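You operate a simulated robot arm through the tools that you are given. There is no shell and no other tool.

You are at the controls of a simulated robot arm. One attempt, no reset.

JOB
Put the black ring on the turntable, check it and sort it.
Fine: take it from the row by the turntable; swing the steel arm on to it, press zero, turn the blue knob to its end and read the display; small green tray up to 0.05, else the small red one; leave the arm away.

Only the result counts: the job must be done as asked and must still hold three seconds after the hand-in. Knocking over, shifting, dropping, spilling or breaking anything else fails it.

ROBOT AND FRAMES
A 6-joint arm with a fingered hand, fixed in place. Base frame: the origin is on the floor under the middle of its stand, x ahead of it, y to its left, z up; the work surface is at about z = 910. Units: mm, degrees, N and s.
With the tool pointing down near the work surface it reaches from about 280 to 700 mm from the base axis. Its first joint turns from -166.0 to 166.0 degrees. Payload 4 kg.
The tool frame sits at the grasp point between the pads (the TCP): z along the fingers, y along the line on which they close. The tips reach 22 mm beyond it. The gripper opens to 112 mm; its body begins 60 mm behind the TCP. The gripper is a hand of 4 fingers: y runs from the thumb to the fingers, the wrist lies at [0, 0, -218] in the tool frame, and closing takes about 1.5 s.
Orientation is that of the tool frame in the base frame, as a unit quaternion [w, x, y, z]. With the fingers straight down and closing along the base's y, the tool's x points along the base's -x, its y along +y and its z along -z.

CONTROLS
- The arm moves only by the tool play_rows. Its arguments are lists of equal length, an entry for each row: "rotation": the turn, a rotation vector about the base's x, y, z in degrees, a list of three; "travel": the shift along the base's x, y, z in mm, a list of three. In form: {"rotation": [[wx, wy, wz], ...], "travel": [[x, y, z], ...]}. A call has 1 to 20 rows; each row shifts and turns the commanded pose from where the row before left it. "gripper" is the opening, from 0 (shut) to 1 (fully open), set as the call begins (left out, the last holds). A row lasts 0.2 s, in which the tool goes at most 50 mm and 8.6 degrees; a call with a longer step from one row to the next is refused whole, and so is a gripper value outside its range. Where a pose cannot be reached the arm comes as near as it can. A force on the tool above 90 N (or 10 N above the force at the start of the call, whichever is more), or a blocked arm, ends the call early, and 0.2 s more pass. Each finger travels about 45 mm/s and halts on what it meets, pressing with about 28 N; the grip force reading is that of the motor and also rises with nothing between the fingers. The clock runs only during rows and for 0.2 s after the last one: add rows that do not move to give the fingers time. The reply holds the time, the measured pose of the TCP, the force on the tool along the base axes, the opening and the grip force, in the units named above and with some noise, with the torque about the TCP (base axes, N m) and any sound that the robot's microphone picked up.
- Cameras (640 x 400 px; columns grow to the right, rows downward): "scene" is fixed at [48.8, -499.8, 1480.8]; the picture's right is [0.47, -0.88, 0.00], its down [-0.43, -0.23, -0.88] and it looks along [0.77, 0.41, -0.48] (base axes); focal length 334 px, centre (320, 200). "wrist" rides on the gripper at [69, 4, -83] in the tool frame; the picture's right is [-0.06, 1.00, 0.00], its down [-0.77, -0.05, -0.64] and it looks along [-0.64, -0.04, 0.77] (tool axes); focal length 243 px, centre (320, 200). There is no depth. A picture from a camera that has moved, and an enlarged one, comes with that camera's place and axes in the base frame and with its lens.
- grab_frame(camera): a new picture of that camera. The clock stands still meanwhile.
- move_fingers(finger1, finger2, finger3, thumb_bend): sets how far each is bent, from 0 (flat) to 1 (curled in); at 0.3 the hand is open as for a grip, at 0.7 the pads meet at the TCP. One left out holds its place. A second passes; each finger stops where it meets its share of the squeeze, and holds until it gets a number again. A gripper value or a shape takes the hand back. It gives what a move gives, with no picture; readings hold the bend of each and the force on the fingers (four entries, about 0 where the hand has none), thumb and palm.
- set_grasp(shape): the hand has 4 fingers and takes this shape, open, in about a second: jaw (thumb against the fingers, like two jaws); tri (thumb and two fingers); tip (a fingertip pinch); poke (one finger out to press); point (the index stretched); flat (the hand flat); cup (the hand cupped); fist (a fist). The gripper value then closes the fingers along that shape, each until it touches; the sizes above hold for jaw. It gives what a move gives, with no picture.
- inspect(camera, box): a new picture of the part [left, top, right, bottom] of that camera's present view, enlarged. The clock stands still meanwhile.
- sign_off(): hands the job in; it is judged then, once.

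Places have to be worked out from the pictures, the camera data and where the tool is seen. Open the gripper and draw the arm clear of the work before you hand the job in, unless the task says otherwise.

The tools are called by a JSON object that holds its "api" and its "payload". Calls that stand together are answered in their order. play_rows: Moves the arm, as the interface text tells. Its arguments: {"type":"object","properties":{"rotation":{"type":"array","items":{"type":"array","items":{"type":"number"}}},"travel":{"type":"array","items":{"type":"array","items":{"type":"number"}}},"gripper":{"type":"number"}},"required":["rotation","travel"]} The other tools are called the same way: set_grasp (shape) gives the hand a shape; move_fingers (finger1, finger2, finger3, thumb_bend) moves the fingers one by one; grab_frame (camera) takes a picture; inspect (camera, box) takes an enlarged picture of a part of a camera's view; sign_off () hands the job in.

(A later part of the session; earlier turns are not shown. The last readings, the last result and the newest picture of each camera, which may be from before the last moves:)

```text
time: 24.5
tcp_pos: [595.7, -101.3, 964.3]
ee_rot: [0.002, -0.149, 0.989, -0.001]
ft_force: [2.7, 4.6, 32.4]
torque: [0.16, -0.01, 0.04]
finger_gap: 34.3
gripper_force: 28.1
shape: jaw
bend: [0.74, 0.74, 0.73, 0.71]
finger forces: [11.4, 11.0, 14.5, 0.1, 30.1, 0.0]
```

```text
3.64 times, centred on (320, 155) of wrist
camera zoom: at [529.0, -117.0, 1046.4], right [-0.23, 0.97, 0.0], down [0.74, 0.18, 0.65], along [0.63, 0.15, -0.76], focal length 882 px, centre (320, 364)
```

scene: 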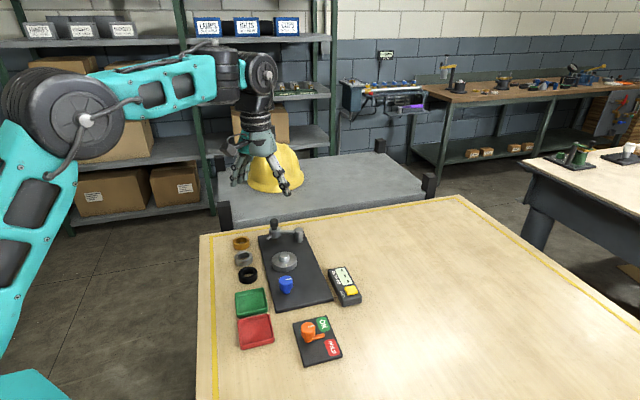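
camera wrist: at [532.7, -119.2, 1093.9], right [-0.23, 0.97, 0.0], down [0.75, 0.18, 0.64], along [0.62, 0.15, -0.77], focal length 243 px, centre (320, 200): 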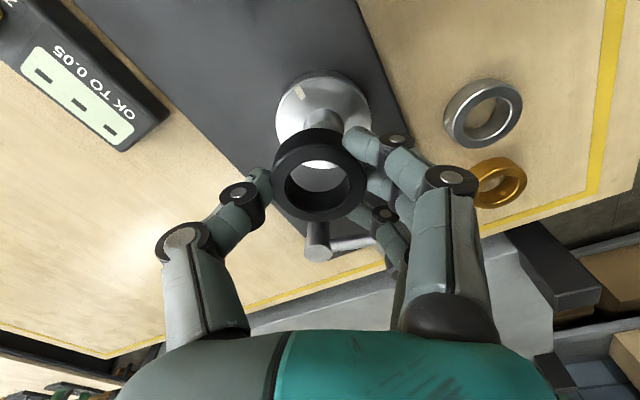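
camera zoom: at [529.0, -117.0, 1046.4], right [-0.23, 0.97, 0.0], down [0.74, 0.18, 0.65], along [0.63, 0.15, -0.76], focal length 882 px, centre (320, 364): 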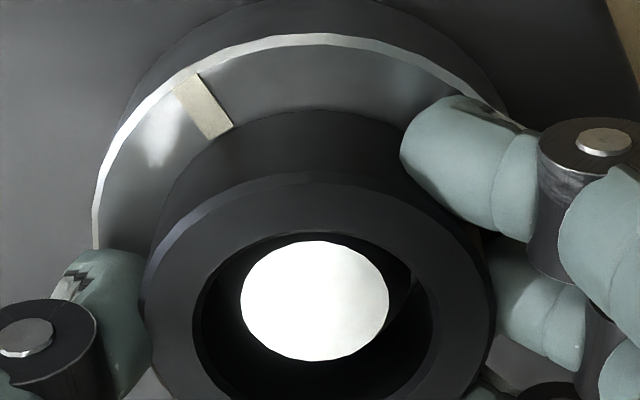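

The ring looks to be sitting on the disc and concentric with it, with the fingertips just above the rim. I'll take the load off by rising 1.5 mm, then open slightly.

{"api": "play_rows", "payload": {"rotation": [[0, 0, 0], [0, 0, 0]], "travel": [[0, 0, 1.5], [0, 0, 0]]}}

{"api": "play_rows", "payload": {"rotation": [[0, 0, 0], [0, 0, 0], [0, 0, 0], [0, 0, 0], [0, 0, 0]], "travel": [[0, 0, 0], [0, 0, 0], [0, 0, 0], [0, 0, 0], [0, 0, 0]], "gripper": 0.5}}

{"api": "inspect", "payload": {"camera": "scene", "box": [270, 240, 310, 275]}}

{"api": "inspect", "payload": {"camera": "wrist", "box": [220, 80, 420, 230]}}

```text
time: 25.1
tcp_pos: [597.1, -100.8, 964.7]
ee_rot: [0.001, -0.149, 0.989, -0.001]
ft_force: [7.7, 4.4, 25.2]
torque: [0.12, -0.13, -0.01]
finger_gap: 34.8
gripper_force: 28.4
shape: jaw
bend: [0.74, 0.74, 0.73, 0.71]
finger forces: [9.5, 10.6, 15.3, 0.0, 30.1, 0.0]
```

```text
time: 26.3
tcp_pos: [596.2, -102.1, 964.2]
ee_rot: [-0.001, -0.148, 0.989, -0.001]
ft_force: [0.7, 0.8, -0.1]
torque: [-0.05, 0.0, 0.0]
finger_gap: 55.1
gripper_force: 0.0
shape: jaw
bend: [0.73, 0.73, 0.73, 0.7]
finger forces: [0.0, 0.0, 0.1, 0.1, 0.0, 0.0]
```

```text
11.43 times, centred on (290, 258) of scene
camera zoom: at [48.8, -499.8, 1480.8], right [0.47, -0.88, 0.0], down [-0.43, -0.23, -0.88], along [0.77, 0.41, -0.48], focal length 3820 px, centre (663, -457)
```

zoom: 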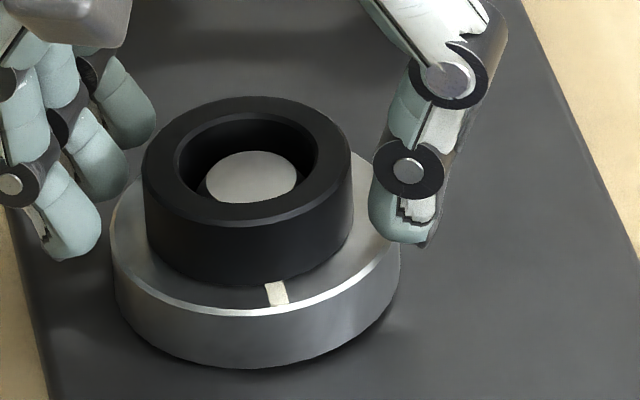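

```text
2.67 times, centred on (320, 155) of wrist
camera zoom: at [528.9, -117.3, 1046.4], right [-0.23, 0.97, 0.0], down [0.75, 0.18, 0.64], along [0.62, 0.15, -0.77], focal length 647 px, centre (320, 320)
```

zoom: 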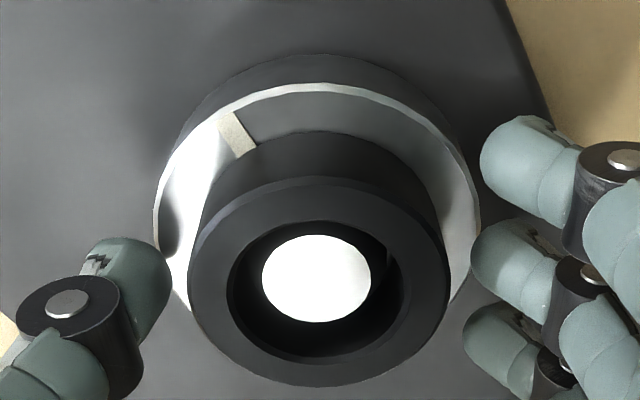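

The ring sits flat on the disc around the boss. I'll lift the hand straight up and look at the steel arm closely.

{"api": "play_rows", "payload": {"rotation": [[0, 0, 0], [0, 0, 0], [0, 0, 0], [0, 0, 0], [0, 0, 0], [0, 0, 0], [0, 0, 0], [0, 0, 0]], "travel": [[0, 0, 5], [0, 0, 10], [0, 0, 15], [0, 0, 20], [0, 0, 20], [0, 0, 20], [0, 0, 10], [0, 0, 0]]}}

{"api": "grab_frame", "payload": {"camera": "wrist"}}

{"api": "inspect", "payload": {"camera": "wrist", "box": [240, 100, 420, 260]}}

{"api": "inspect", "payload": {"camera": "scene", "box": [250, 215, 320, 275]}}

```text
time: 28.1
tcp_pos: [597.5, -100.6, 1063.2]
ee_rot: [0.0, -0.148, 0.989, -0.001]
ft_force: [0.1, -0.1, 0.4]
torque: [0.03, -0.03, 0.03]
finger_gap: 55.5
gripper_force: 0.1
shape: jaw
bend: [0.73, 0.73, 0.73, 0.7]
finger forces: [0.0, 0.0, 0.0, 0.0, 0.0, 0.0]
```

```text
taken
camera wrist: at [529.7, -115.3, 1145.2], right [-0.23, 0.97, 0.0], down [0.75, 0.18, 0.64], along [0.62, 0.15, -0.77], focal length 243 px, centre (320, 200)
```

wrist: 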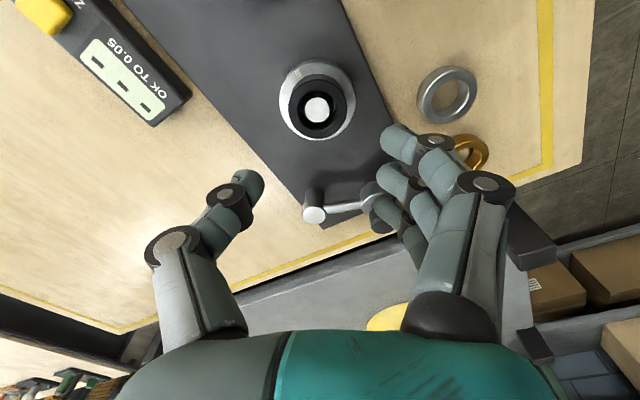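

```text
2.50 times, centred on (330, 180) of wrist
camera zoom: at [529.7, -115.3, 1145.2], right [-0.23, 0.97, 0.0], down [0.75, 0.18, 0.64], along [0.62, 0.15, -0.77], focal length 606 px, centre (295, 250)
```

zoom: 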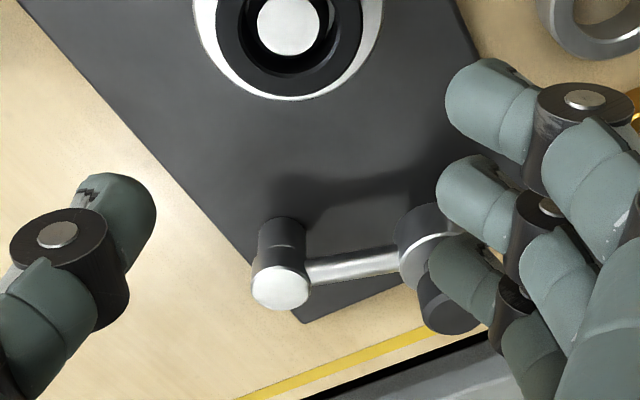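

```text
6.67 times, centred on (285, 245) of scene
camera zoom: at [48.8, -499.8, 1480.8], right [0.47, -0.88, 0.0], down [-0.43, -0.23, -0.88], along [0.77, 0.41, -0.48], focal length 2228 px, centre (553, -100)
```

zoom: 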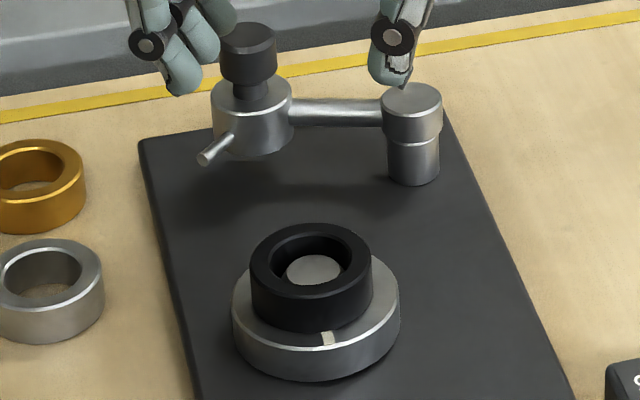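

Triangulating the arm: pivot post about (705,-79), head with black handle knob about (679,-18) with its top near z 981, and stylus tip about (643,-18,942). It should meet the ring after a swing of about 55° counter-clockwise. I'll move above the handle, turned so the hand closes along the swing direction.

{"api": "play_rows", "payload": {"rotation": [[0, 0, -7], [0, 0, -7], [0, 0, -7], [0, 0, -7], [0, 0, -7], [0, 0, -7], [0, 0, -7], [0, 0, -7], [0, 0, 0]], "travel": [[10, 10, 0], [10, 10, 0], [10, 10, 0], [10, 10, 0], [10, 10, 0], [10, 10, 0], [10, 10, 0], [10, 10, 0], [0, 0, 0]]}}

{"api": "grab_frame", "payload": {"camera": "wrist"}}

{"api": "inspect", "payload": {"camera": "wrist", "box": [220, 60, 420, 240]}}

{"api": "inspect", "payload": {"camera": "scene", "box": [240, 190, 340, 270]}}

```text
time: 30.1
tcp_pos: [676.8, -20.5, 1062.6]
ee_rot: [0.0, 0.336, 0.942, -0.001]
ft_force: [0.2, 0.5, 0.1]
torque: [-0.01, 0.02, -0.01]
finger_gap: 55.6
gripper_force: 0.1
shape: jaw
bend: [0.73, 0.73, 0.73, 0.7]
finger forces: [0.0, 0.0, 0.1, 0.0, 0.0, 0.0]
```

```text
taken
camera wrist: at [625.7, 27.3, 1145.4], right [0.68, 0.73, 0.0], down [0.56, -0.52, 0.64], along [0.47, -0.44, -0.77], focal length 243 px, centre (320, 200)
```

wrist: 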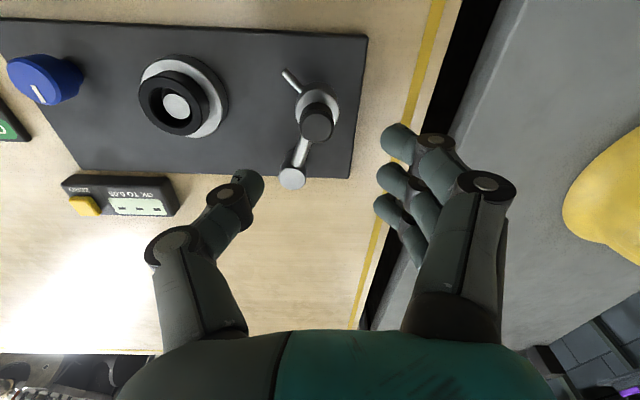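

```text
2.22 times, centred on (320, 150) of wrist
camera zoom: at [625.7, 27.3, 1145.4], right [0.68, 0.73, 0.0], down [0.56, -0.52, 0.64], along [0.47, -0.44, -0.77], focal length 539 px, centre (320, 311)
```

zoom: 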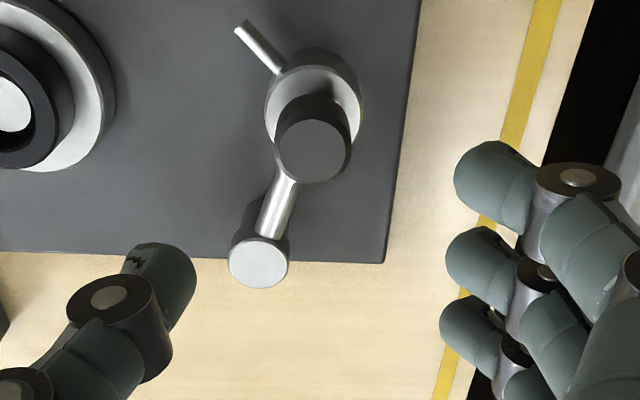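

```text
5.00 times, centred on (290, 230) of scene
camera zoom: at [48.8, -499.8, 1480.8], right [0.47, -0.88, 0.0], down [-0.43, -0.23, -0.88], along [0.77, 0.41, -0.48], focal length 1671 px, centre (470, 50)
```

zoom: 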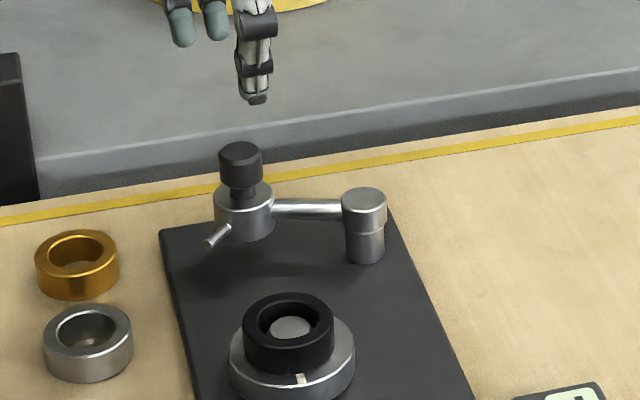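

From this view: knob (676,-22), post (706,-81), stylus tip (640,-22). I'll lower around the knob with the open hand, stopping with the tips just above knob level to check centring.

{"api": "play_rows", "payload": {"rotation": [[0, 0, 0], [0, 0, 0], [0, 0, 0], [0, 0, 0], [0, 0, 0], [0, 0, 0]], "travel": [[-0.5, -1.2, -12], [-0.6, -1.1, -12], [0, 0, -12], [0, 0, -10], [0, 0, -6], [0, 0, 0]]}}

{"api": "grab_frame", "payload": {"camera": "wrist"}}

{"api": "inspect", "payload": {"camera": "scene", "box": [240, 190, 340, 270]}}

```text
time: 31.5
tcp_pos: [674.9, -23.3, 1010.4]
ee_rot: [0.0, 0.334, 0.942, 0.0]
ft_force: [-0.4, 0.1, -0.7]
torque: [0.01, -0.03, 0.01]
finger_gap: 55.3
gripper_force: 0.0
shape: jaw
bend: [0.73, 0.73, 0.73, 0.7]
finger forces: [0.1, 0.0, 0.1, 0.0, 0.0, 0.1]
```

```text
taken
camera wrist: at [624.6, 24.5, 1093.5], right [0.68, 0.74, 0.0], down [0.56, -0.52, 0.64], along [0.47, -0.43, -0.77], focal length 243 px, centre (320, 200)
```

wrist: 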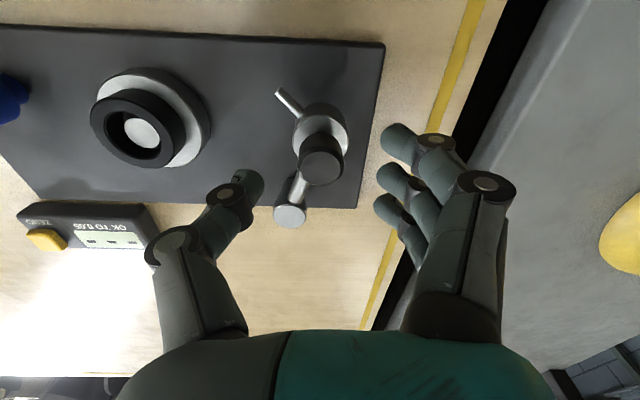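

```text
5.00 times, centred on (290, 230) of scene
camera zoom: at [48.8, -499.8, 1480.8], right [0.47, -0.88, 0.0], down [-0.43, -0.23, -0.88], along [0.77, 0.41, -0.48], focal length 1671 px, centre (470, 50)
```

zoom: 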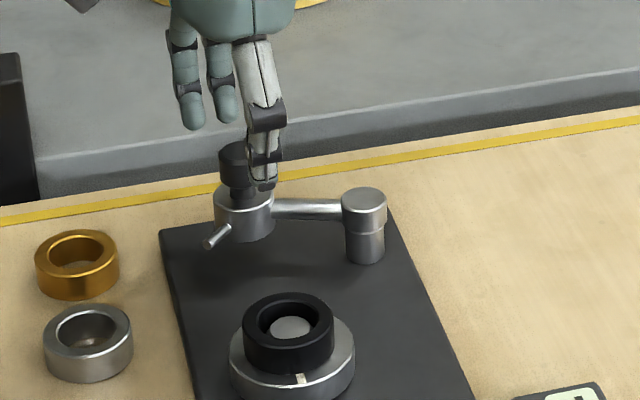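

The knob is centred within 1 mm between thumb and fingers, with its top near z 985. I'll lower the tips beside the knob (still above the barrel), then narrow the cage loosely.

{"api": "play_rows", "payload": {"rotation": [[0, 0, 0], [0, 0, 0], [0, 0, 0], [0, 0, 0], [0, 0, 0]], "travel": [[0, 0, -7], [0, 0, -6], [0, 0, -5], [0, 0, -4], [0, 0, 0]]}}

{"api": "play_rows", "payload": {"rotation": [[0, 0, 0], [0, 0, 0], [0, 0, 0], [0, 0, 0]], "travel": [[0, 0, 0], [0, 0, 0], [0, 0, 0], [0, 0, 0]], "gripper": 0.33}}

{"api": "grab_frame", "payload": {"camera": "wrist"}}

{"api": "inspect", "payload": {"camera": "scene", "box": [250, 200, 320, 260]}}

```text
time: 32.7
tcp_pos: [674.4, -24.5, 989.3]
ee_rot: [-0.001, 0.333, 0.943, -0.001]
ft_force: [0.7, -0.6, -0.7]
torque: [-0.01, 0.0, 0.01]
finger_gap: 55.4
gripper_force: 0.1
shape: jaw
bend: [0.73, 0.73, 0.73, 0.7]
finger forces: [0.0, 0.0, 0.0, 0.0, 0.0, 0.0]
```

```text
time: 33.7
tcp_pos: [675.2, -23.4, 988.3]
ee_rot: [0.0, 0.333, 0.943, -0.001]
ft_force: [0.1, -0.3, 0.5]
torque: [-0.04, 0.03, 0.01]
finger_gap: 37.6
gripper_force: 0.0
shape: jaw
bend: [0.73, 0.73, 0.73, 0.7]
finger forces: [0.1, 0.0, 0.1, 0.0, 0.0, 0.0]
```

```text
taken
camera wrist: at [624.0, 23.6, 1072.0], right [0.68, 0.74, 0.0], down [0.56, -0.52, 0.64], along [0.47, -0.44, -0.77], focal length 243 px, centre (320, 200)
```

wrist: 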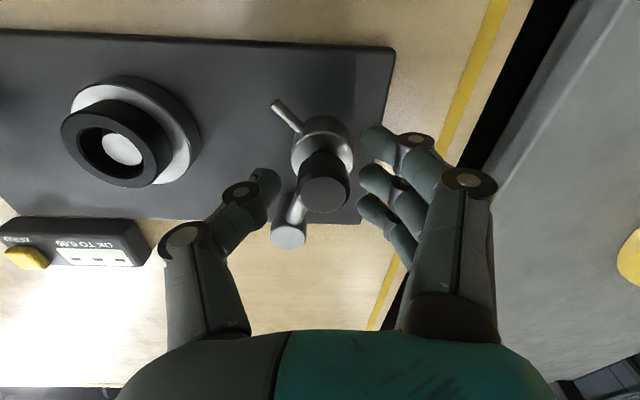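

```text
6.67 times, centred on (285, 230) of scene
camera zoom: at [48.8, -499.8, 1480.8], right [0.47, -0.88, 0.0], down [-0.43, -0.23, -0.88], along [0.77, 0.41, -0.48], focal length 2228 px, centre (553, 0)
```

zoom: 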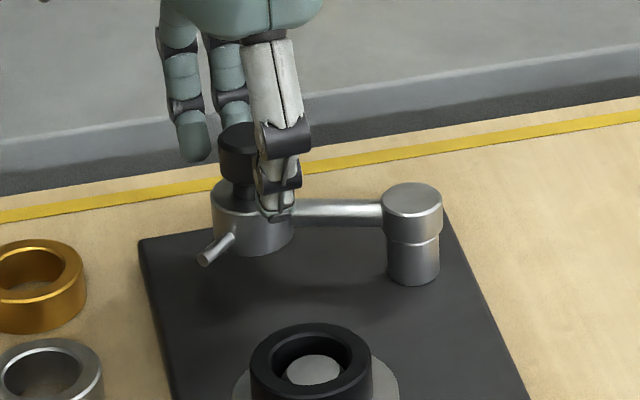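

The knob is loosely caged. I'll swing the arm along its arc, first about 20°, and check that it follows freely.

{"api": "play_rows", "payload": {"rotation": [[0, 0, 0], [0, 0, 0], [0, 0, 0], [0, 0, 0], [0, 0, 0], [0, 0, 0]], "travel": [[-4.9, -3.0, 0], [-4.9, -3.1, 0], [-4.4, -3.7, 0], [-4.2, -4.0, 0], [0, 0, 0], [0, 0, 0]]}}

{"api": "grab_frame", "payload": {"camera": "wrist"}}

{"api": "inspect", "payload": {"camera": "scene", "box": [250, 200, 320, 260]}}

```text
time: 35.1
tcp_pos: [659.4, -37.7, 989.0]
ee_rot: [-0.001, 0.334, 0.943, -0.002]
ft_force: [0.1, -0.4, 0.4]
torque: [0.01, 0.0, 0.01]
finger_gap: 37.5
gripper_force: 0.1
shape: jaw
bend: [0.73, 0.73, 0.73, 0.7]
finger forces: [0.1, 0.1, 0.0, 0.0, 0.0, 0.0]
```

```text
taken
camera wrist: at [607.3, 9.7, 1071.9], right [0.68, 0.74, 0.0], down [0.56, -0.52, 0.64], along [0.47, -0.44, -0.77], focal length 243 px, centre (320, 200)
```

wrist: 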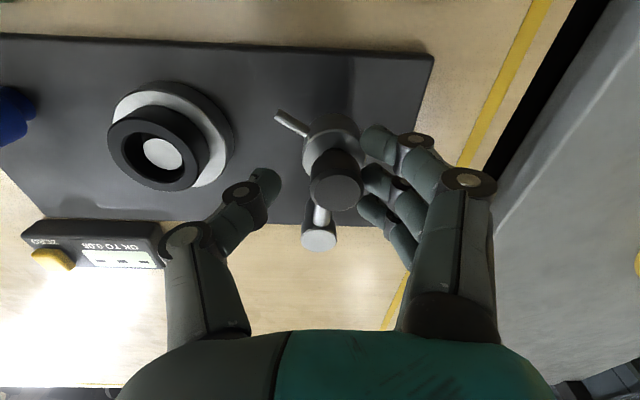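

```text
6.67 times, centred on (285, 230) of scene
camera zoom: at [48.8, -499.8, 1480.8], right [0.47, -0.88, 0.0], down [-0.43, -0.23, -0.88], along [0.77, 0.41, -0.48], focal length 2228 px, centre (553, 0)
```

zoom: 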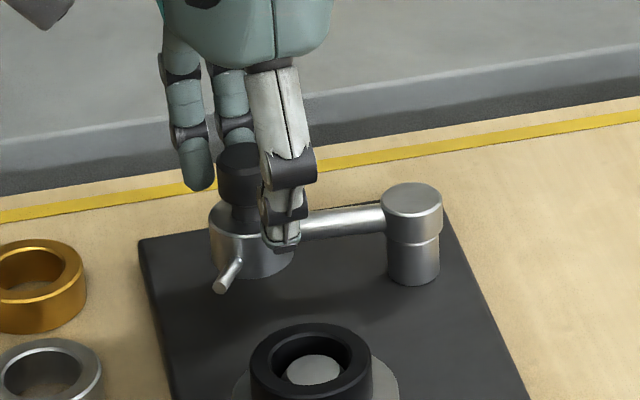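

The arm follows with no force. I'll continue another 20° along the arc.

{"api": "play_rows", "payload": {"rotation": [[0, 0, 0], [0, 0, 0], [0, 0, 0], [0, 0, 0], [0, 0, 0], [0, 0, 0]], "travel": [[-3.7, -4.4, 0], [-3.5, -4.6, 0], [-2.8, -5.0, 0], [-2.6, -5.2, 0], [0, 0, 0], [0, 0, 0]]}}

{"api": "grab_frame", "payload": {"camera": "wrist"}}

{"api": "inspect", "payload": {"camera": "scene", "box": [250, 200, 320, 260]}}

{"api": "inspect", "payload": {"camera": "scene", "box": [310, 250, 380, 310]}}

```text
time: 36.5
tcp_pos: [644.1, -56.3, 987.9]
ee_rot: [0.0, 0.335, 0.942, -0.001]
ft_force: [-0.2, 0.0, -0.2]
torque: [0.02, 0.01, 0.0]
finger_gap: 37.4
gripper_force: 0.1
shape: jaw
bend: [0.73, 0.73, 0.73, 0.7]
finger forces: [0.0, 0.1, 0.1, 0.1, 0.0, 0.0]
```

```text
taken
camera wrist: at [593.7, -8.6, 1071.0], right [0.68, 0.74, 0.0], down [0.56, -0.52, 0.64], along [0.47, -0.43, -0.77], focal length 243 px, centre (320, 200)
```

wrist: 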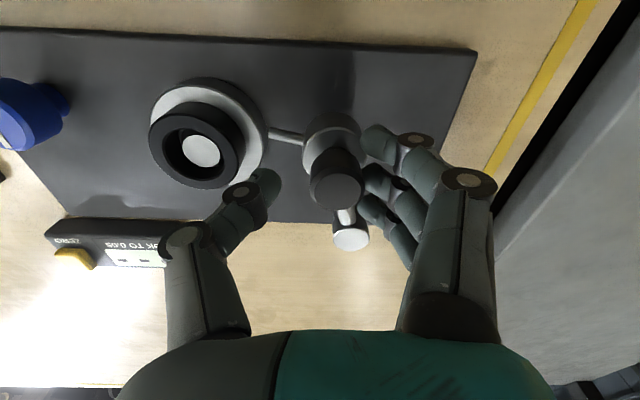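

```text
6.67 times, centred on (285, 230) of scene
camera zoom: at [48.8, -499.8, 1480.8], right [0.47, -0.88, 0.0], down [-0.43, -0.23, -0.88], along [0.77, 0.41, -0.48], focal length 2228 px, centre (553, 0)
```

zoom: 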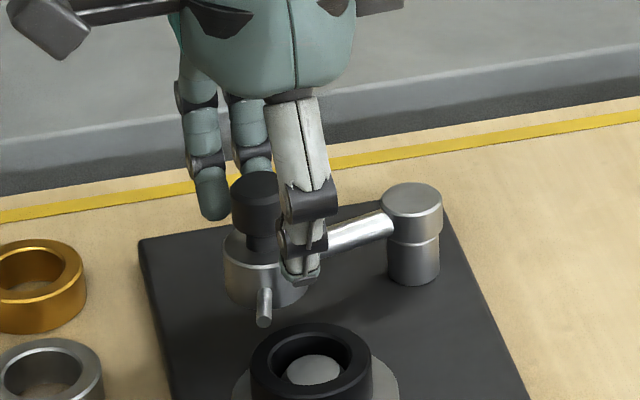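

```text
6.67 times, centred on (345, 280) of scene
camera zoom: at [48.8, -499.8, 1480.8], right [0.47, -0.88, 0.0], down [-0.43, -0.23, -0.88], along [0.77, 0.41, -0.48], focal length 2228 px, centre (153, -333)
```

zoom: 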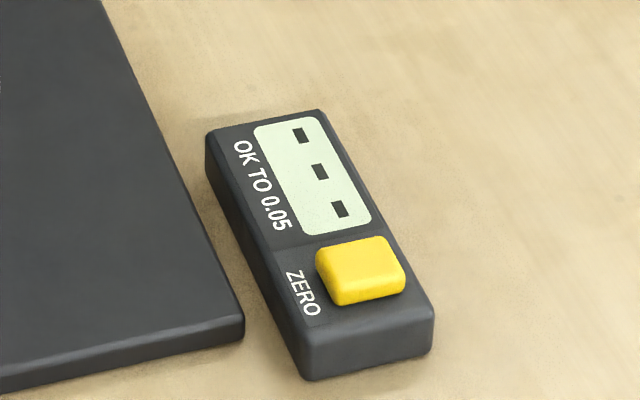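

The stylus tip is still about 15 mm from the ring and the display is still dashes. I'll go on in smaller steps, another 10°.

{"api": "play_rows", "payload": {"rotation": [[0, 0, 0], [0, 0, 0], [0, 0, 0], [0, 0, 0], [0, 0, 0]], "travel": [[-1.2, -2.7, 0], [-1.0, -2.7, 0], [-0.8, -2.8, 0], [-0.6, -2.8, 0], [0, 0, 0]]}}

{"api": "grab_frame", "payload": {"camera": "wrist"}}

{"api": "inspect", "payload": {"camera": "scene", "box": [260, 215, 320, 270]}}

{"api": "inspect", "payload": {"camera": "scene", "box": [310, 250, 380, 310]}}

```text
time: 37.7
tcp_pos: [641.0, -67.1, 988.1]
ee_rot: [0.0, 0.334, 0.942, 0.0]
ft_force: [-0.5, 0.3, 0.3]
torque: [0.01, 0.02, -0.02]
finger_gap: 37.6
gripper_force: 0.1
shape: jaw
bend: [0.73, 0.73, 0.73, 0.7]
finger forces: [0.0, 0.1, 0.0, 0.0, 0.0, 0.1]
```

```text
taken
camera wrist: at [590.0, -20.6, 1070.6], right [0.68, 0.74, 0.0], down [0.56, -0.52, 0.64], along [0.47, -0.44, -0.77], focal length 243 px, centre (320, 200)
```

wrist: 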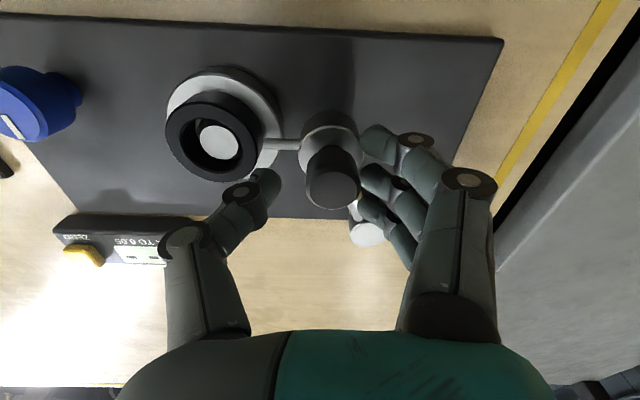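

```text
7.27 times, centred on (290, 242) of scene
camera zoom: at [48.8, -499.8, 1480.8], right [0.47, -0.88, 0.0], down [-0.43, -0.23, -0.88], along [0.77, 0.41, -0.48], focal length 2431 px, centre (538, -109)
```

zoom: 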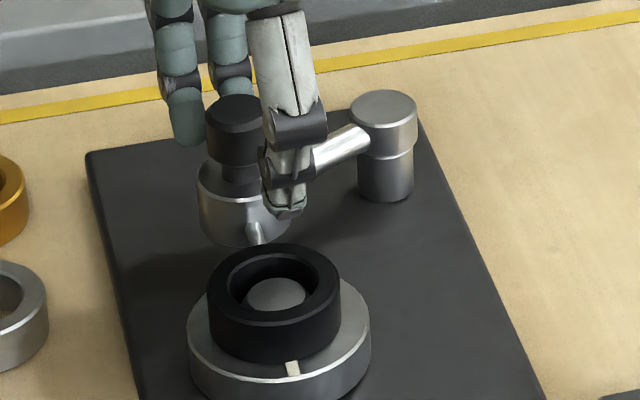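

```text
6.67 times, centred on (345, 280) of scene
camera zoom: at [48.8, -499.8, 1480.8], right [0.47, -0.88, 0.0], down [-0.43, -0.23, -0.88], along [0.77, 0.41, -0.48], focal length 2228 px, centre (153, -333)
```

zoom: 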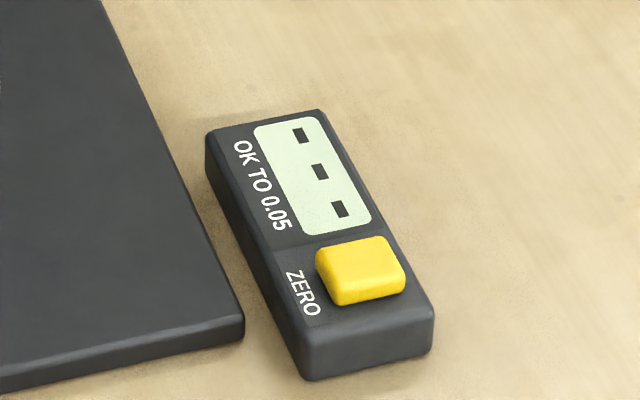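

The stylus is nearly at the ring; no contact force yet and the display is still dashes. Two more small steps.

{"api": "play_rows", "payload": {"rotation": [[0, 0, 0], [0, 0, 0], [0, 0, 0]], "travel": [[-0.5, -2.8, 0], [-0.4, -2.8, 0], [0, 0, 0]]}}

{"api": "grab_frame", "payload": {"camera": "wrist"}}

{"api": "inspect", "payload": {"camera": "scene", "box": [310, 250, 380, 310]}}

```text
time: 38.5
tcp_pos: [641.1, -73.4, 986.2]
ee_rot: [0.0, 0.333, 0.943, -0.001]
ft_force: [0.2, 0.3, 1.2]
torque: [0.01, -0.02, -0.02]
finger_gap: 37.7
gripper_force: 0.1
shape: jaw
bend: [0.73, 0.73, 0.73, 0.7]
finger forces: [0.0, 0.5, 0.0, 0.0, 0.0, 0.0]
```

```text
taken
camera wrist: at [589.2, -25.6, 1070.7], right [0.68, 0.74, 0.0], down [0.56, -0.52, 0.64], along [0.47, -0.43, -0.77], focal length 243 px, centre (320, 200)
```

wrist: 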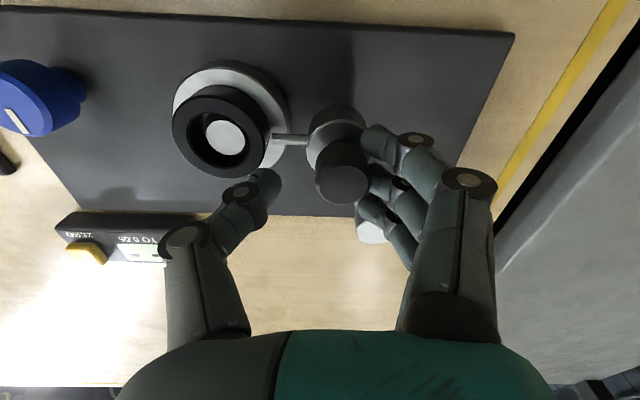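

```text
6.67 times, centred on (345, 280) of scene
camera zoom: at [48.8, -499.8, 1480.8], right [0.47, -0.88, 0.0], down [-0.43, -0.23, -0.88], along [0.77, 0.41, -0.48], focal length 2228 px, centre (153, -333)
```

zoom: 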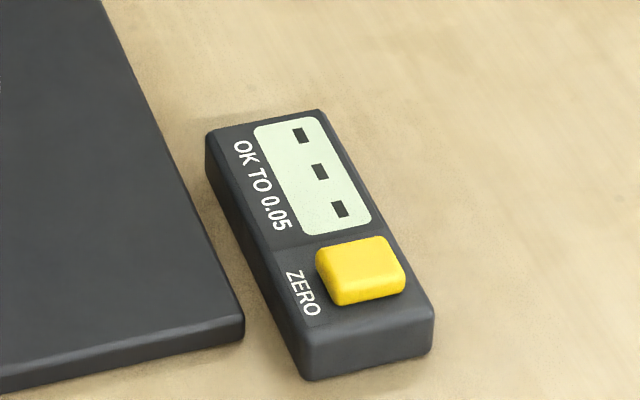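

The knob now nests between fingers 1 and 2, and the stylus tip computes to about 22.7 mm from the ring centre, which is the contact distance. I'll push another 2 mm gently and watch the force and display.

{"api": "play_rows", "payload": {"rotation": [[0, 0, 0], [0, 0, 0], [0, 0, 0]], "travel": [[-0.4, -1.0, 0], [-0.4, -1.0, 0], [0, 0, 0]]}}

{"api": "inspect", "payload": {"camera": "wrist", "box": [160, 50, 420, 230]}}

{"api": "inspect", "payload": {"camera": "scene", "box": [310, 250, 380, 310]}}

{"api": "inspect", "payload": {"camera": "scene", "box": [260, 215, 320, 270]}}

```text
time: 39.3
tcp_pos: [638.9, -75.8, 988.3]
ee_rot: [0.0, 0.333, 0.943, -0.001]
ft_force: [0.1, 3.0, -0.8]
torque: [0.03, 0.01, 0.0]
finger_gap: 38.2
gripper_force: 0.0
shape: jaw
bend: [0.73, 0.73, 0.73, 0.7]
finger forces: [1.4, 1.1, 0.0, 0.0, 0.1, 0.0]
```

```text
2.22 times, centred on (290, 140) of wrist
camera zoom: at [588.2, -28.1, 1070.9], right [0.68, 0.74, 0.0], down [0.57, -0.52, 0.64], along [0.47, -0.43, -0.77], focal length 539 px, centre (387, 333)
```

zoom: 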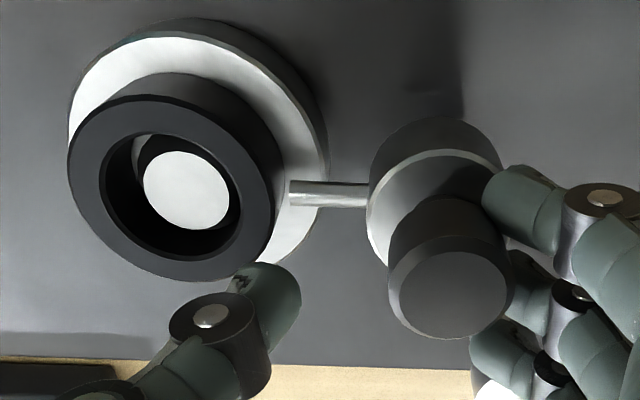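

```text
6.67 times, centred on (345, 280) of scene
camera zoom: at [48.8, -499.8, 1480.8], right [0.47, -0.88, 0.0], down [-0.43, -0.23, -0.88], along [0.77, 0.41, -0.48], focal length 2228 px, centre (153, -333)
```

zoom: 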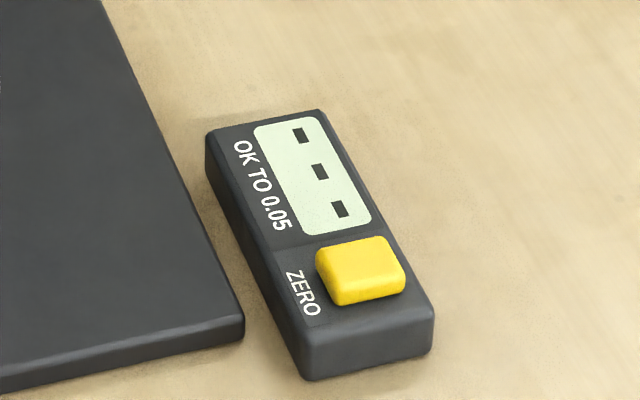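

```text
7.27 times, centred on (290, 242) of scene
camera zoom: at [48.8, -499.8, 1480.8], right [0.47, -0.88, 0.0], down [-0.43, -0.23, -0.88], along [0.77, 0.41, -0.48], focal length 2431 px, centre (538, -109)
```

zoom: 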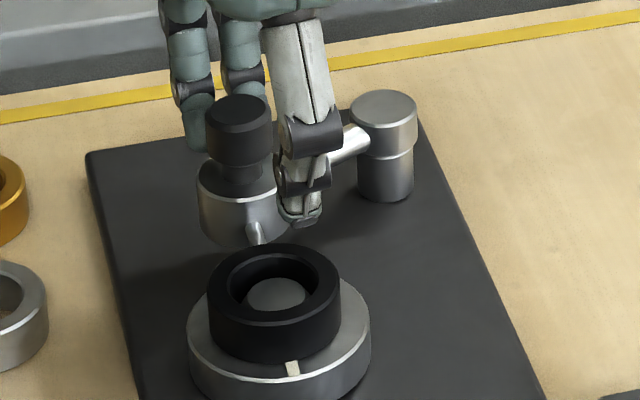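

The arm has stopped moving (3 N resistance), with the stylus right at the ring's side, but the display still shows dashes. I'll push one more millimetre to be sure it is fully on the ring.

{"api": "play_rows", "payload": {"rotation": [[0, 0, 0], [0, 0, 0], [0, 0, 0]], "travel": [[-0.4, -1.0, 0], [-0.4, -1.0, 0], [0, 0, 0]]}}

{"api": "inspect", "payload": {"camera": "wrist", "box": [160, 50, 420, 230]}}

{"api": "inspect", "payload": {"camera": "scene", "box": [310, 250, 380, 310]}}

```text
time: 40.1
tcp_pos: [638.2, -78.1, 988.9]
ee_rot: [-0.001, 0.333, 0.943, -0.001]
ft_force: [-0.3, 4.4, -1.9]
torque: [0.02, 0.0, 0.04]
finger_gap: 39.0
gripper_force: 0.0
shape: jaw
bend: [0.73, 0.73, 0.73, 0.7]
finger forces: [3.4, 1.5, 0.1, 0.0, 0.0, 0.0]
```

```text
2.22 times, centred on (290, 140) of wrist
camera zoom: at [587.9, -30.0, 1071.5], right [0.68, 0.74, 0.0], down [0.57, -0.52, 0.64], along [0.47, -0.43, -0.77], focal length 539 px, centre (387, 333)
```

zoom: 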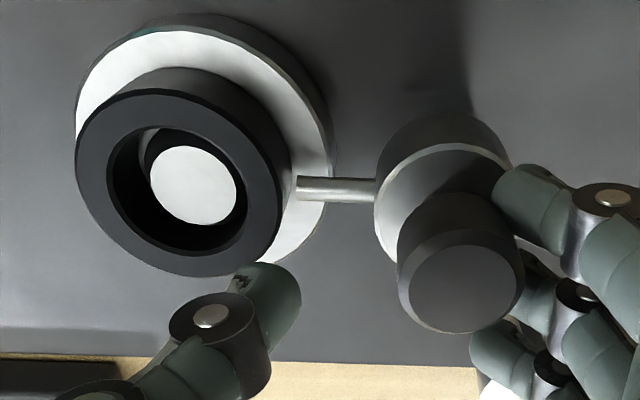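

```text
6.67 times, centred on (345, 280) of scene
camera zoom: at [48.8, -499.8, 1480.8], right [0.47, -0.88, 0.0], down [-0.43, -0.23, -0.88], along [0.77, 0.41, -0.48], focal length 2228 px, centre (153, -333)
```

zoom: 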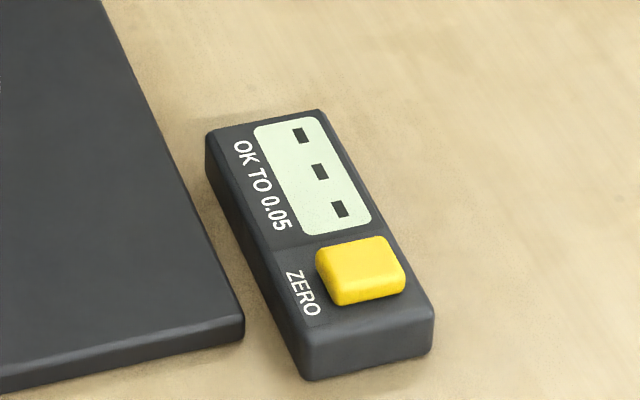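

The arm is at its stop against the ring and doesn't move under 4 N. The dashes probably need the zero press, so I'll open the cage, back off the knob and lift clear.

{"api": "play_rows", "payload": {"rotation": [[0, 0, 0], [0, 0, 0], [0, 0, 0], [0, 0, 0], [0, 0, 0]], "travel": [[0.4, 1.0, 0], [0, 0, 0], [0, 0, 0], [0, 0, 0], [0, 0, 0]], "gripper": 0.55}}

{"api": "play_rows", "payload": {"rotation": [[0, 0, 0], [0, 0, 0], [0, 0, 0], [0, 0, 0], [0, 0, 0], [0, 0, 0]], "travel": [[0, 0, 5], [0, 0, 10], [0, 0, 15], [0, 0, 20], [0, 0, 20], [0, 0, 0]]}}

{"api": "grab_frame", "payload": {"camera": "wrist"}}

{"api": "inspect", "payload": {"camera": "scene", "box": [260, 215, 320, 270]}}

{"api": "inspect", "payload": {"camera": "scene", "box": [310, 250, 380, 310]}}

```text
time: 41.3
tcp_pos: [638.8, -76.1, 988.7]
ee_rot: [0.0, 0.334, 0.942, 0.0]
ft_force: [0.2, -0.1, 0.6]
torque: [-0.03, -0.04, 0.0]
finger_gap: 60.8
gripper_force: 0.0
shape: jaw
bend: [0.72, 0.72, 0.72, 0.7]
finger forces: [0.0, 0.0, 0.0, 0.0, 0.0, 0.0]
```

```text
time: 42.7
tcp_pos: [638.1, -77.2, 1059.2]
ee_rot: [-0.001, 0.334, 0.943, -0.002]
ft_force: [-0.3, 0.2, -0.5]
torque: [-0.01, -0.04, -0.01]
finger_gap: 60.9
gripper_force: 0.0
shape: jaw
bend: [0.72, 0.72, 0.72, 0.7]
finger forces: [0.0, 0.1, 0.0, 0.0, 0.0, 0.0]
```

```text
taken
camera wrist: at [587.1, -30.1, 1141.8], right [0.68, 0.74, 0.0], down [0.56, -0.52, 0.64], along [0.47, -0.44, -0.77], focal length 243 px, centre (320, 200)
```

wrist: 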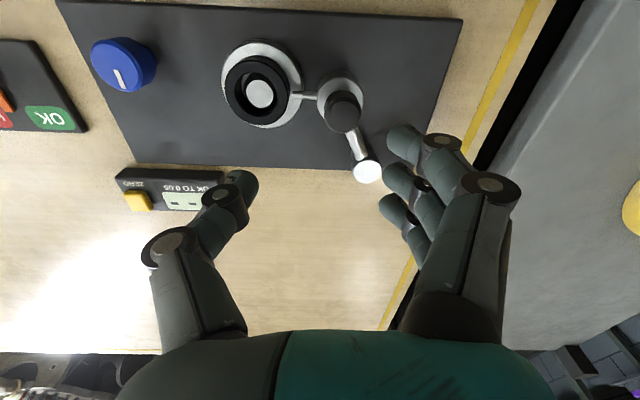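

```text
7.27 times, centred on (290, 242) of scene
camera zoom: at [48.8, -499.8, 1480.8], right [0.47, -0.88, 0.0], down [-0.43, -0.23, -0.88], along [0.77, 0.41, -0.48], focal length 2431 px, centre (538, -109)
```

zoom: 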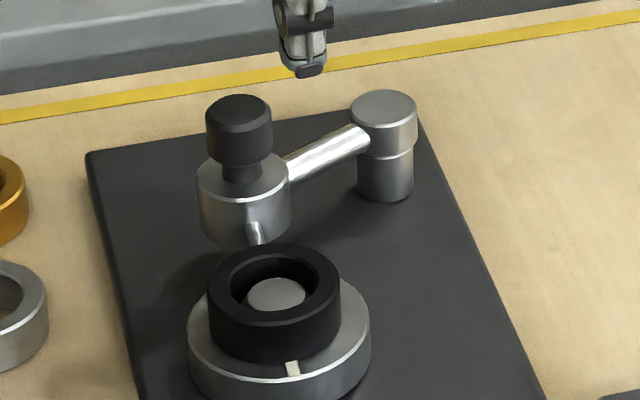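

```text
6.67 times, centred on (345, 280) of scene
camera zoom: at [48.8, -499.8, 1480.8], right [0.47, -0.88, 0.0], down [-0.43, -0.23, -0.88], along [0.77, 0.41, -0.48], focal length 2228 px, centre (153, -333)
```

zoom: 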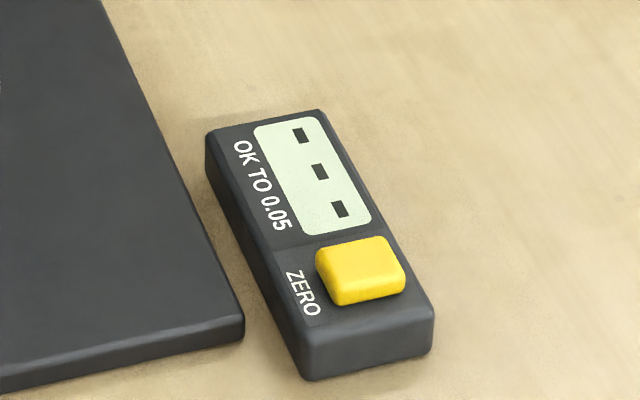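

The arm stays where I left it. I'll zoom on the stylus and ring to judge the contact.

{"api": "inspect", "payload": {"camera": "wrist", "box": [210, 30, 370, 150]}}

{"api": "inspect", "payload": {"camera": "scene", "box": [268, 235, 308, 270]}}

```text
3.33 times, centred on (290, 90) of wrist
camera zoom: at [587.1, -30.1, 1141.8], right [0.68, 0.74, 0.0], down [0.56, -0.52, 0.64], along [0.47, -0.44, -0.77], focal length 809 px, centre (420, 567)
```

zoom: 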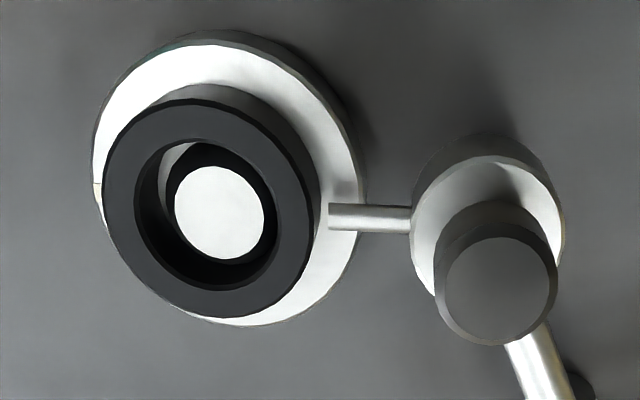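

```text
11.43 times, centred on (288, 252) of scene
camera zoom: at [48.8, -499.8, 1480.8], right [0.47, -0.88, 0.0], down [-0.43, -0.23, -0.88], along [0.77, 0.41, -0.48], focal length 3820 px, centre (686, -400)
```

zoom: 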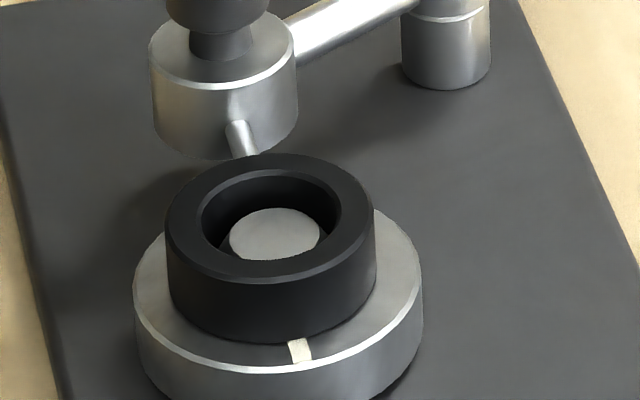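

The stylus tip looks 2 mm short of the ring, and the ring seems higher and off to one side of the boss, so it may not be fully seated. I'll zoom in more to check for tilt.

{"api": "inspect", "payload": {"camera": "scene", "box": [275, 246, 303, 274]}}

{"api": "inspect", "payload": {"camera": "wrist", "box": [215, 35, 305, 135]}}

```text
14.29 times, centred on (289, 260) of scene
camera zoom: at [48.8, -499.8, 1480.8], right [0.47, -0.88, 0.0], down [-0.43, -0.23, -0.88], along [0.77, 0.41, -0.48], focal length 4774 px, centre (763, -657)
```

zoom: 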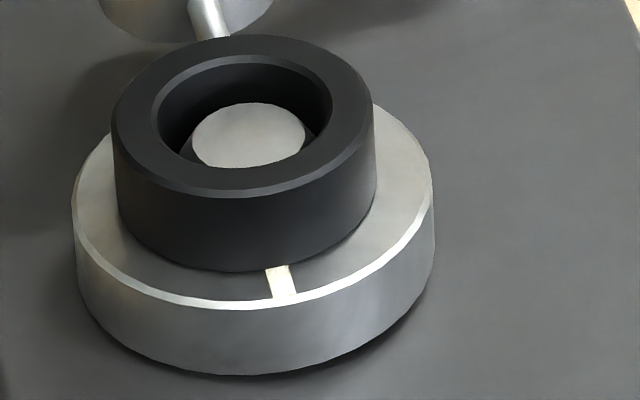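

```text
4.00 times, centred on (260, 85) of wrist
camera zoom: at [587.1, -30.1, 1141.8], right [0.68, 0.74, 0.0], down [0.56, -0.52, 0.64], along [0.47, -0.44, -0.77], focal length 970 px, centre (560, 660)
```

zoom: 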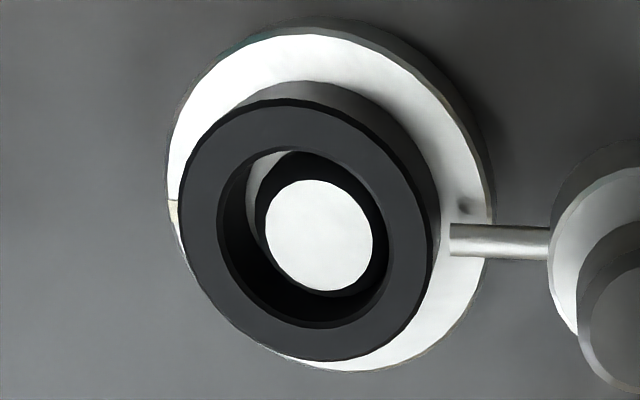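

I can't tell for certain from above whether the ring is fully down. I'll move the hand to the row side, tilt it 35° and take a low side view of ring, disc and stylus.

{"api": "play_rows", "payload": {"rotation": [[0, 0, 0], [0, 0, 0], [0, 0, 0], [0, 0, 0], [0, 0, 0], [-4.43, -5.42, 0], [-4.43, -5.42, 0], [-4.43, -5.42, 0], [-4.43, -5.42, 0], [-4.43, -5.42, 0], [0, 0, 0]], "travel": [[-21, 5.8, 0], [-21, 5.8, 0], [-21, 5.8, 0], [-21, 5.8, 0], [-21, 5.8, 0], [0, 0, -13], [0, 0, -13], [0, 0, -13], [0, 0, -13], [0, 0, -13], [0, 0, 0]]}}

{"api": "grab_frame", "payload": {"camera": "wrist"}}

```text
time: 45.1
tcp_pos: [534.1, -48.9, 994.6]
ee_rot: [0.282, 0.319, 0.899, -0.103]
ft_force: [0.3, 0.2, 0.1]
torque: [0.0, -0.02, -0.01]
finger_gap: 61.0
gripper_force: 0.0
shape: jaw
bend: [0.72, 0.72, 0.72, 0.7]
finger forces: [0.0, 0.1, 0.0, 0.0, 0.0, 0.0]
```

```text
taken
camera wrist: at [456.9, 20.6, 1021.9], right [0.67, 0.74, 0.03], down [0.17, -0.2, 0.97], along [0.72, -0.64, -0.26], focal length 243 px, centre (320, 200)
```

wrist: 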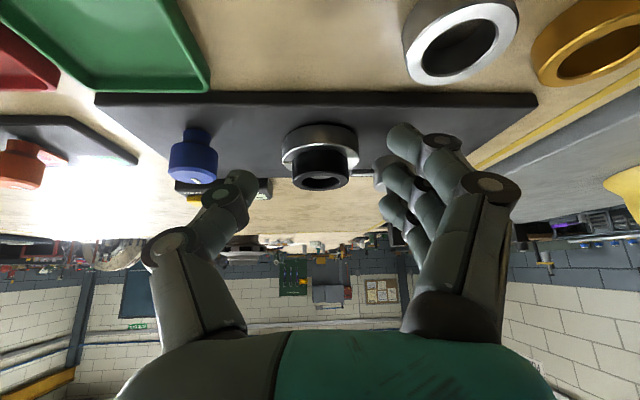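

A good low view (image upside down). I'll zoom on the disc, ring and stylus.

{"api": "inspect", "payload": {"camera": "wrist", "box": [275, 110, 385, 200]}}

{"api": "inspect", "payload": {"camera": "wrist", "box": [275, 110, 365, 200]}}

```text
4.44 times, centred on (330, 155) of wrist
camera zoom: at [456.9, 20.6, 1021.9], right [0.67, 0.74, 0.03], down [0.17, -0.2, 0.97], along [0.72, -0.64, -0.26], focal length 1078 px, centre (276, 400)
```

zoom: 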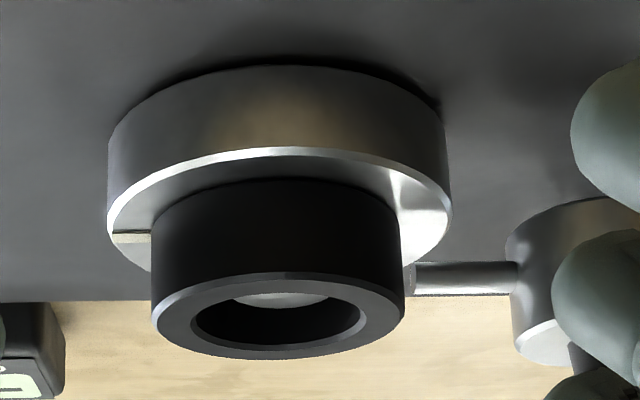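

```text
4.44 times, centred on (320, 155) of wrist
camera zoom: at [456.9, 20.6, 1021.9], right [0.67, 0.74, 0.03], down [0.17, -0.2, 0.97], along [0.72, -0.64, -0.26], focal length 1078 px, centre (320, 400)
```

zoom: 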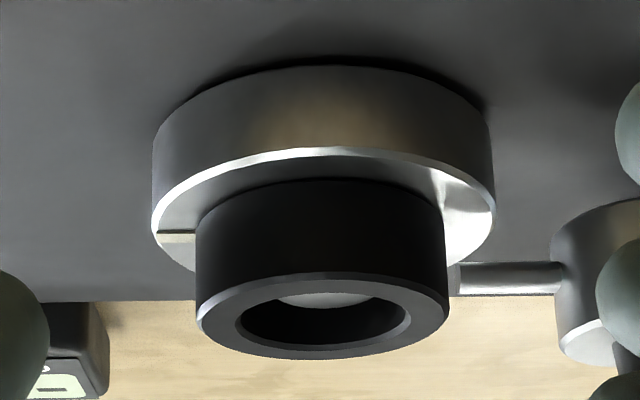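

The side view shows the ring seated flat on the disc and nearly concentric. The arm is at its stop with the stylus just beside the ring. Next is the zero button at about (582,-296): I'll straighten the hand, rise, go over toward it and take the poke shape.

{"api": "play_rows", "payload": {"rotation": [[4.43, 5.42, 0], [4.43, 5.42, 0], [4.43, 5.42, 0], [4.43, 5.42, 0], [4.43, 5.42, 0], [0, 0, 6.5], [0, 0, 6.5], [0, 0, 6.5], [0, 0, 6.5], [0, 0, 6.5], [0, 0, 6.5], [0, 0, 0], [0, 0, 0], [0, 0, 0]], "travel": [[0, 0, 15], [0, 0, 15], [0, 0, 15], [0, 0, 15], [0, 0, 15], [5, -27, 0], [5, -27, 0], [5, -27, 0], [5, -27, 0], [5, -27, 0], [5, -27, 0], [5, -27, 0], [5, -27, 0], [8, -31, 0]]}}

{"api": "set_grasp", "payload": {"shape": "poke"}}

{"api": "grab_frame", "payload": {"camera": "wrist"}}

{"api": "grab_frame", "payload": {"camera": "scene"}}

```text
time: 48.1
tcp_pos: [580.2, -295.2, 1070.6]
ee_rot: [0.0, -0.001, 1.0, -0.001]
ft_force: [0.3, 0.4, 0.1]
torque: [0.02, 0.0, -0.04]
finger_gap: 60.9
gripper_force: 0.0
shape: jaw
bend: [0.72, 0.72, 0.72, 0.7]
finger forces: [0.1, 0.0, 0.0, 0.0, 0.1, 0.0]
```

```text
time: 49.0
tcp_pos: [580.2, -296.1, 1070.5]
ee_rot: [0.0, 0.0, 1.0, 0.0]
ft_force: [-0.4, 0.3, -1.2]
torque: [0.03, 0.02, -0.01]
finger_gap: 0.1
gripper_force: 0.1
shape: poke
bend: [1.0, 1.0, 1.0, 0.47]
finger forces: [0.1, 0.1, 0.1, 0.0, 0.0, 0.0]
```

```text
taken
camera wrist: at [511.1, -290.7, 1152.9], right [0.06, 1.0, 0.0], down [0.77, -0.05, 0.64], along [0.64, -0.04, -0.77], focal length 243 px, centre (320, 200)
```

wrist: 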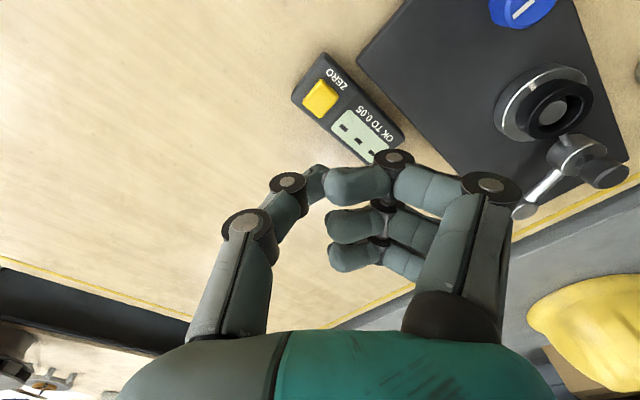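

```text
taken
```

scene: 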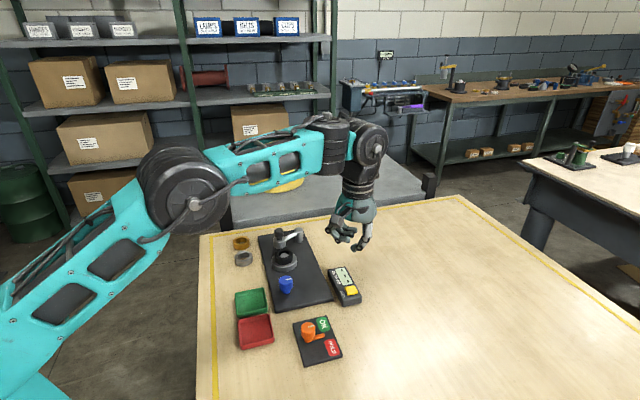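

Poke leaves the thumb out past the curled fingers. I'll try the point shape to see which gives a clearer pressing tip.

{"api": "set_grasp", "payload": {"shape": "point"}}

{"api": "grab_frame", "payload": {"camera": "wrist"}}

{"api": "inspect", "payload": {"camera": "scene", "box": [310, 190, 390, 310]}}

```text
time: 49.9
tcp_pos: [581.1, -296.3, 1069.6]
ee_rot: [0.0, 0.0, 1.0, -0.001]
ft_force: [-0.3, 0.1, -0.2]
torque: [0.0, -0.03, 0.0]
finger_gap: 105.8
gripper_force: 0.1
shape: point
bend: [0.31, 1.0, 1.0, 0.55]
finger forces: [0.1, 0.0, 0.1, 0.0, 0.0, 0.0]
```

```text
taken
camera wrist: at [511.1, -290.7, 1152.9], right [0.06, 1.0, 0.0], down [0.77, -0.05, 0.64], along [0.64, -0.04, -0.77], focal length 243 px, centre (320, 200)
```

wrist: 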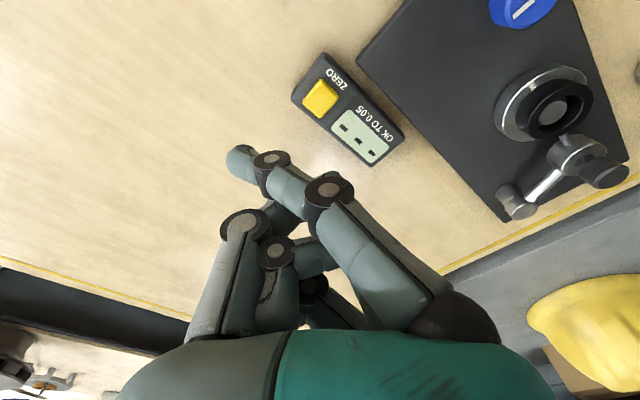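

```text
3.33 times, centred on (350, 250) of scene
camera zoom: at [48.8, -499.8, 1480.8], right [0.47, -0.88, 0.0], down [-0.43, -0.23, -0.88], along [0.77, 0.41, -0.48], focal length 1114 px, centre (220, 33)
```

zoom: 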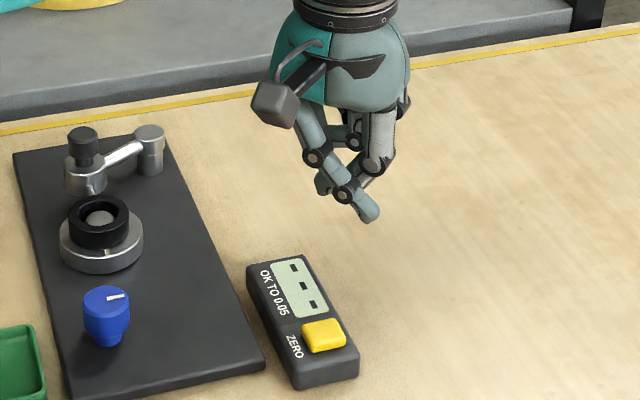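

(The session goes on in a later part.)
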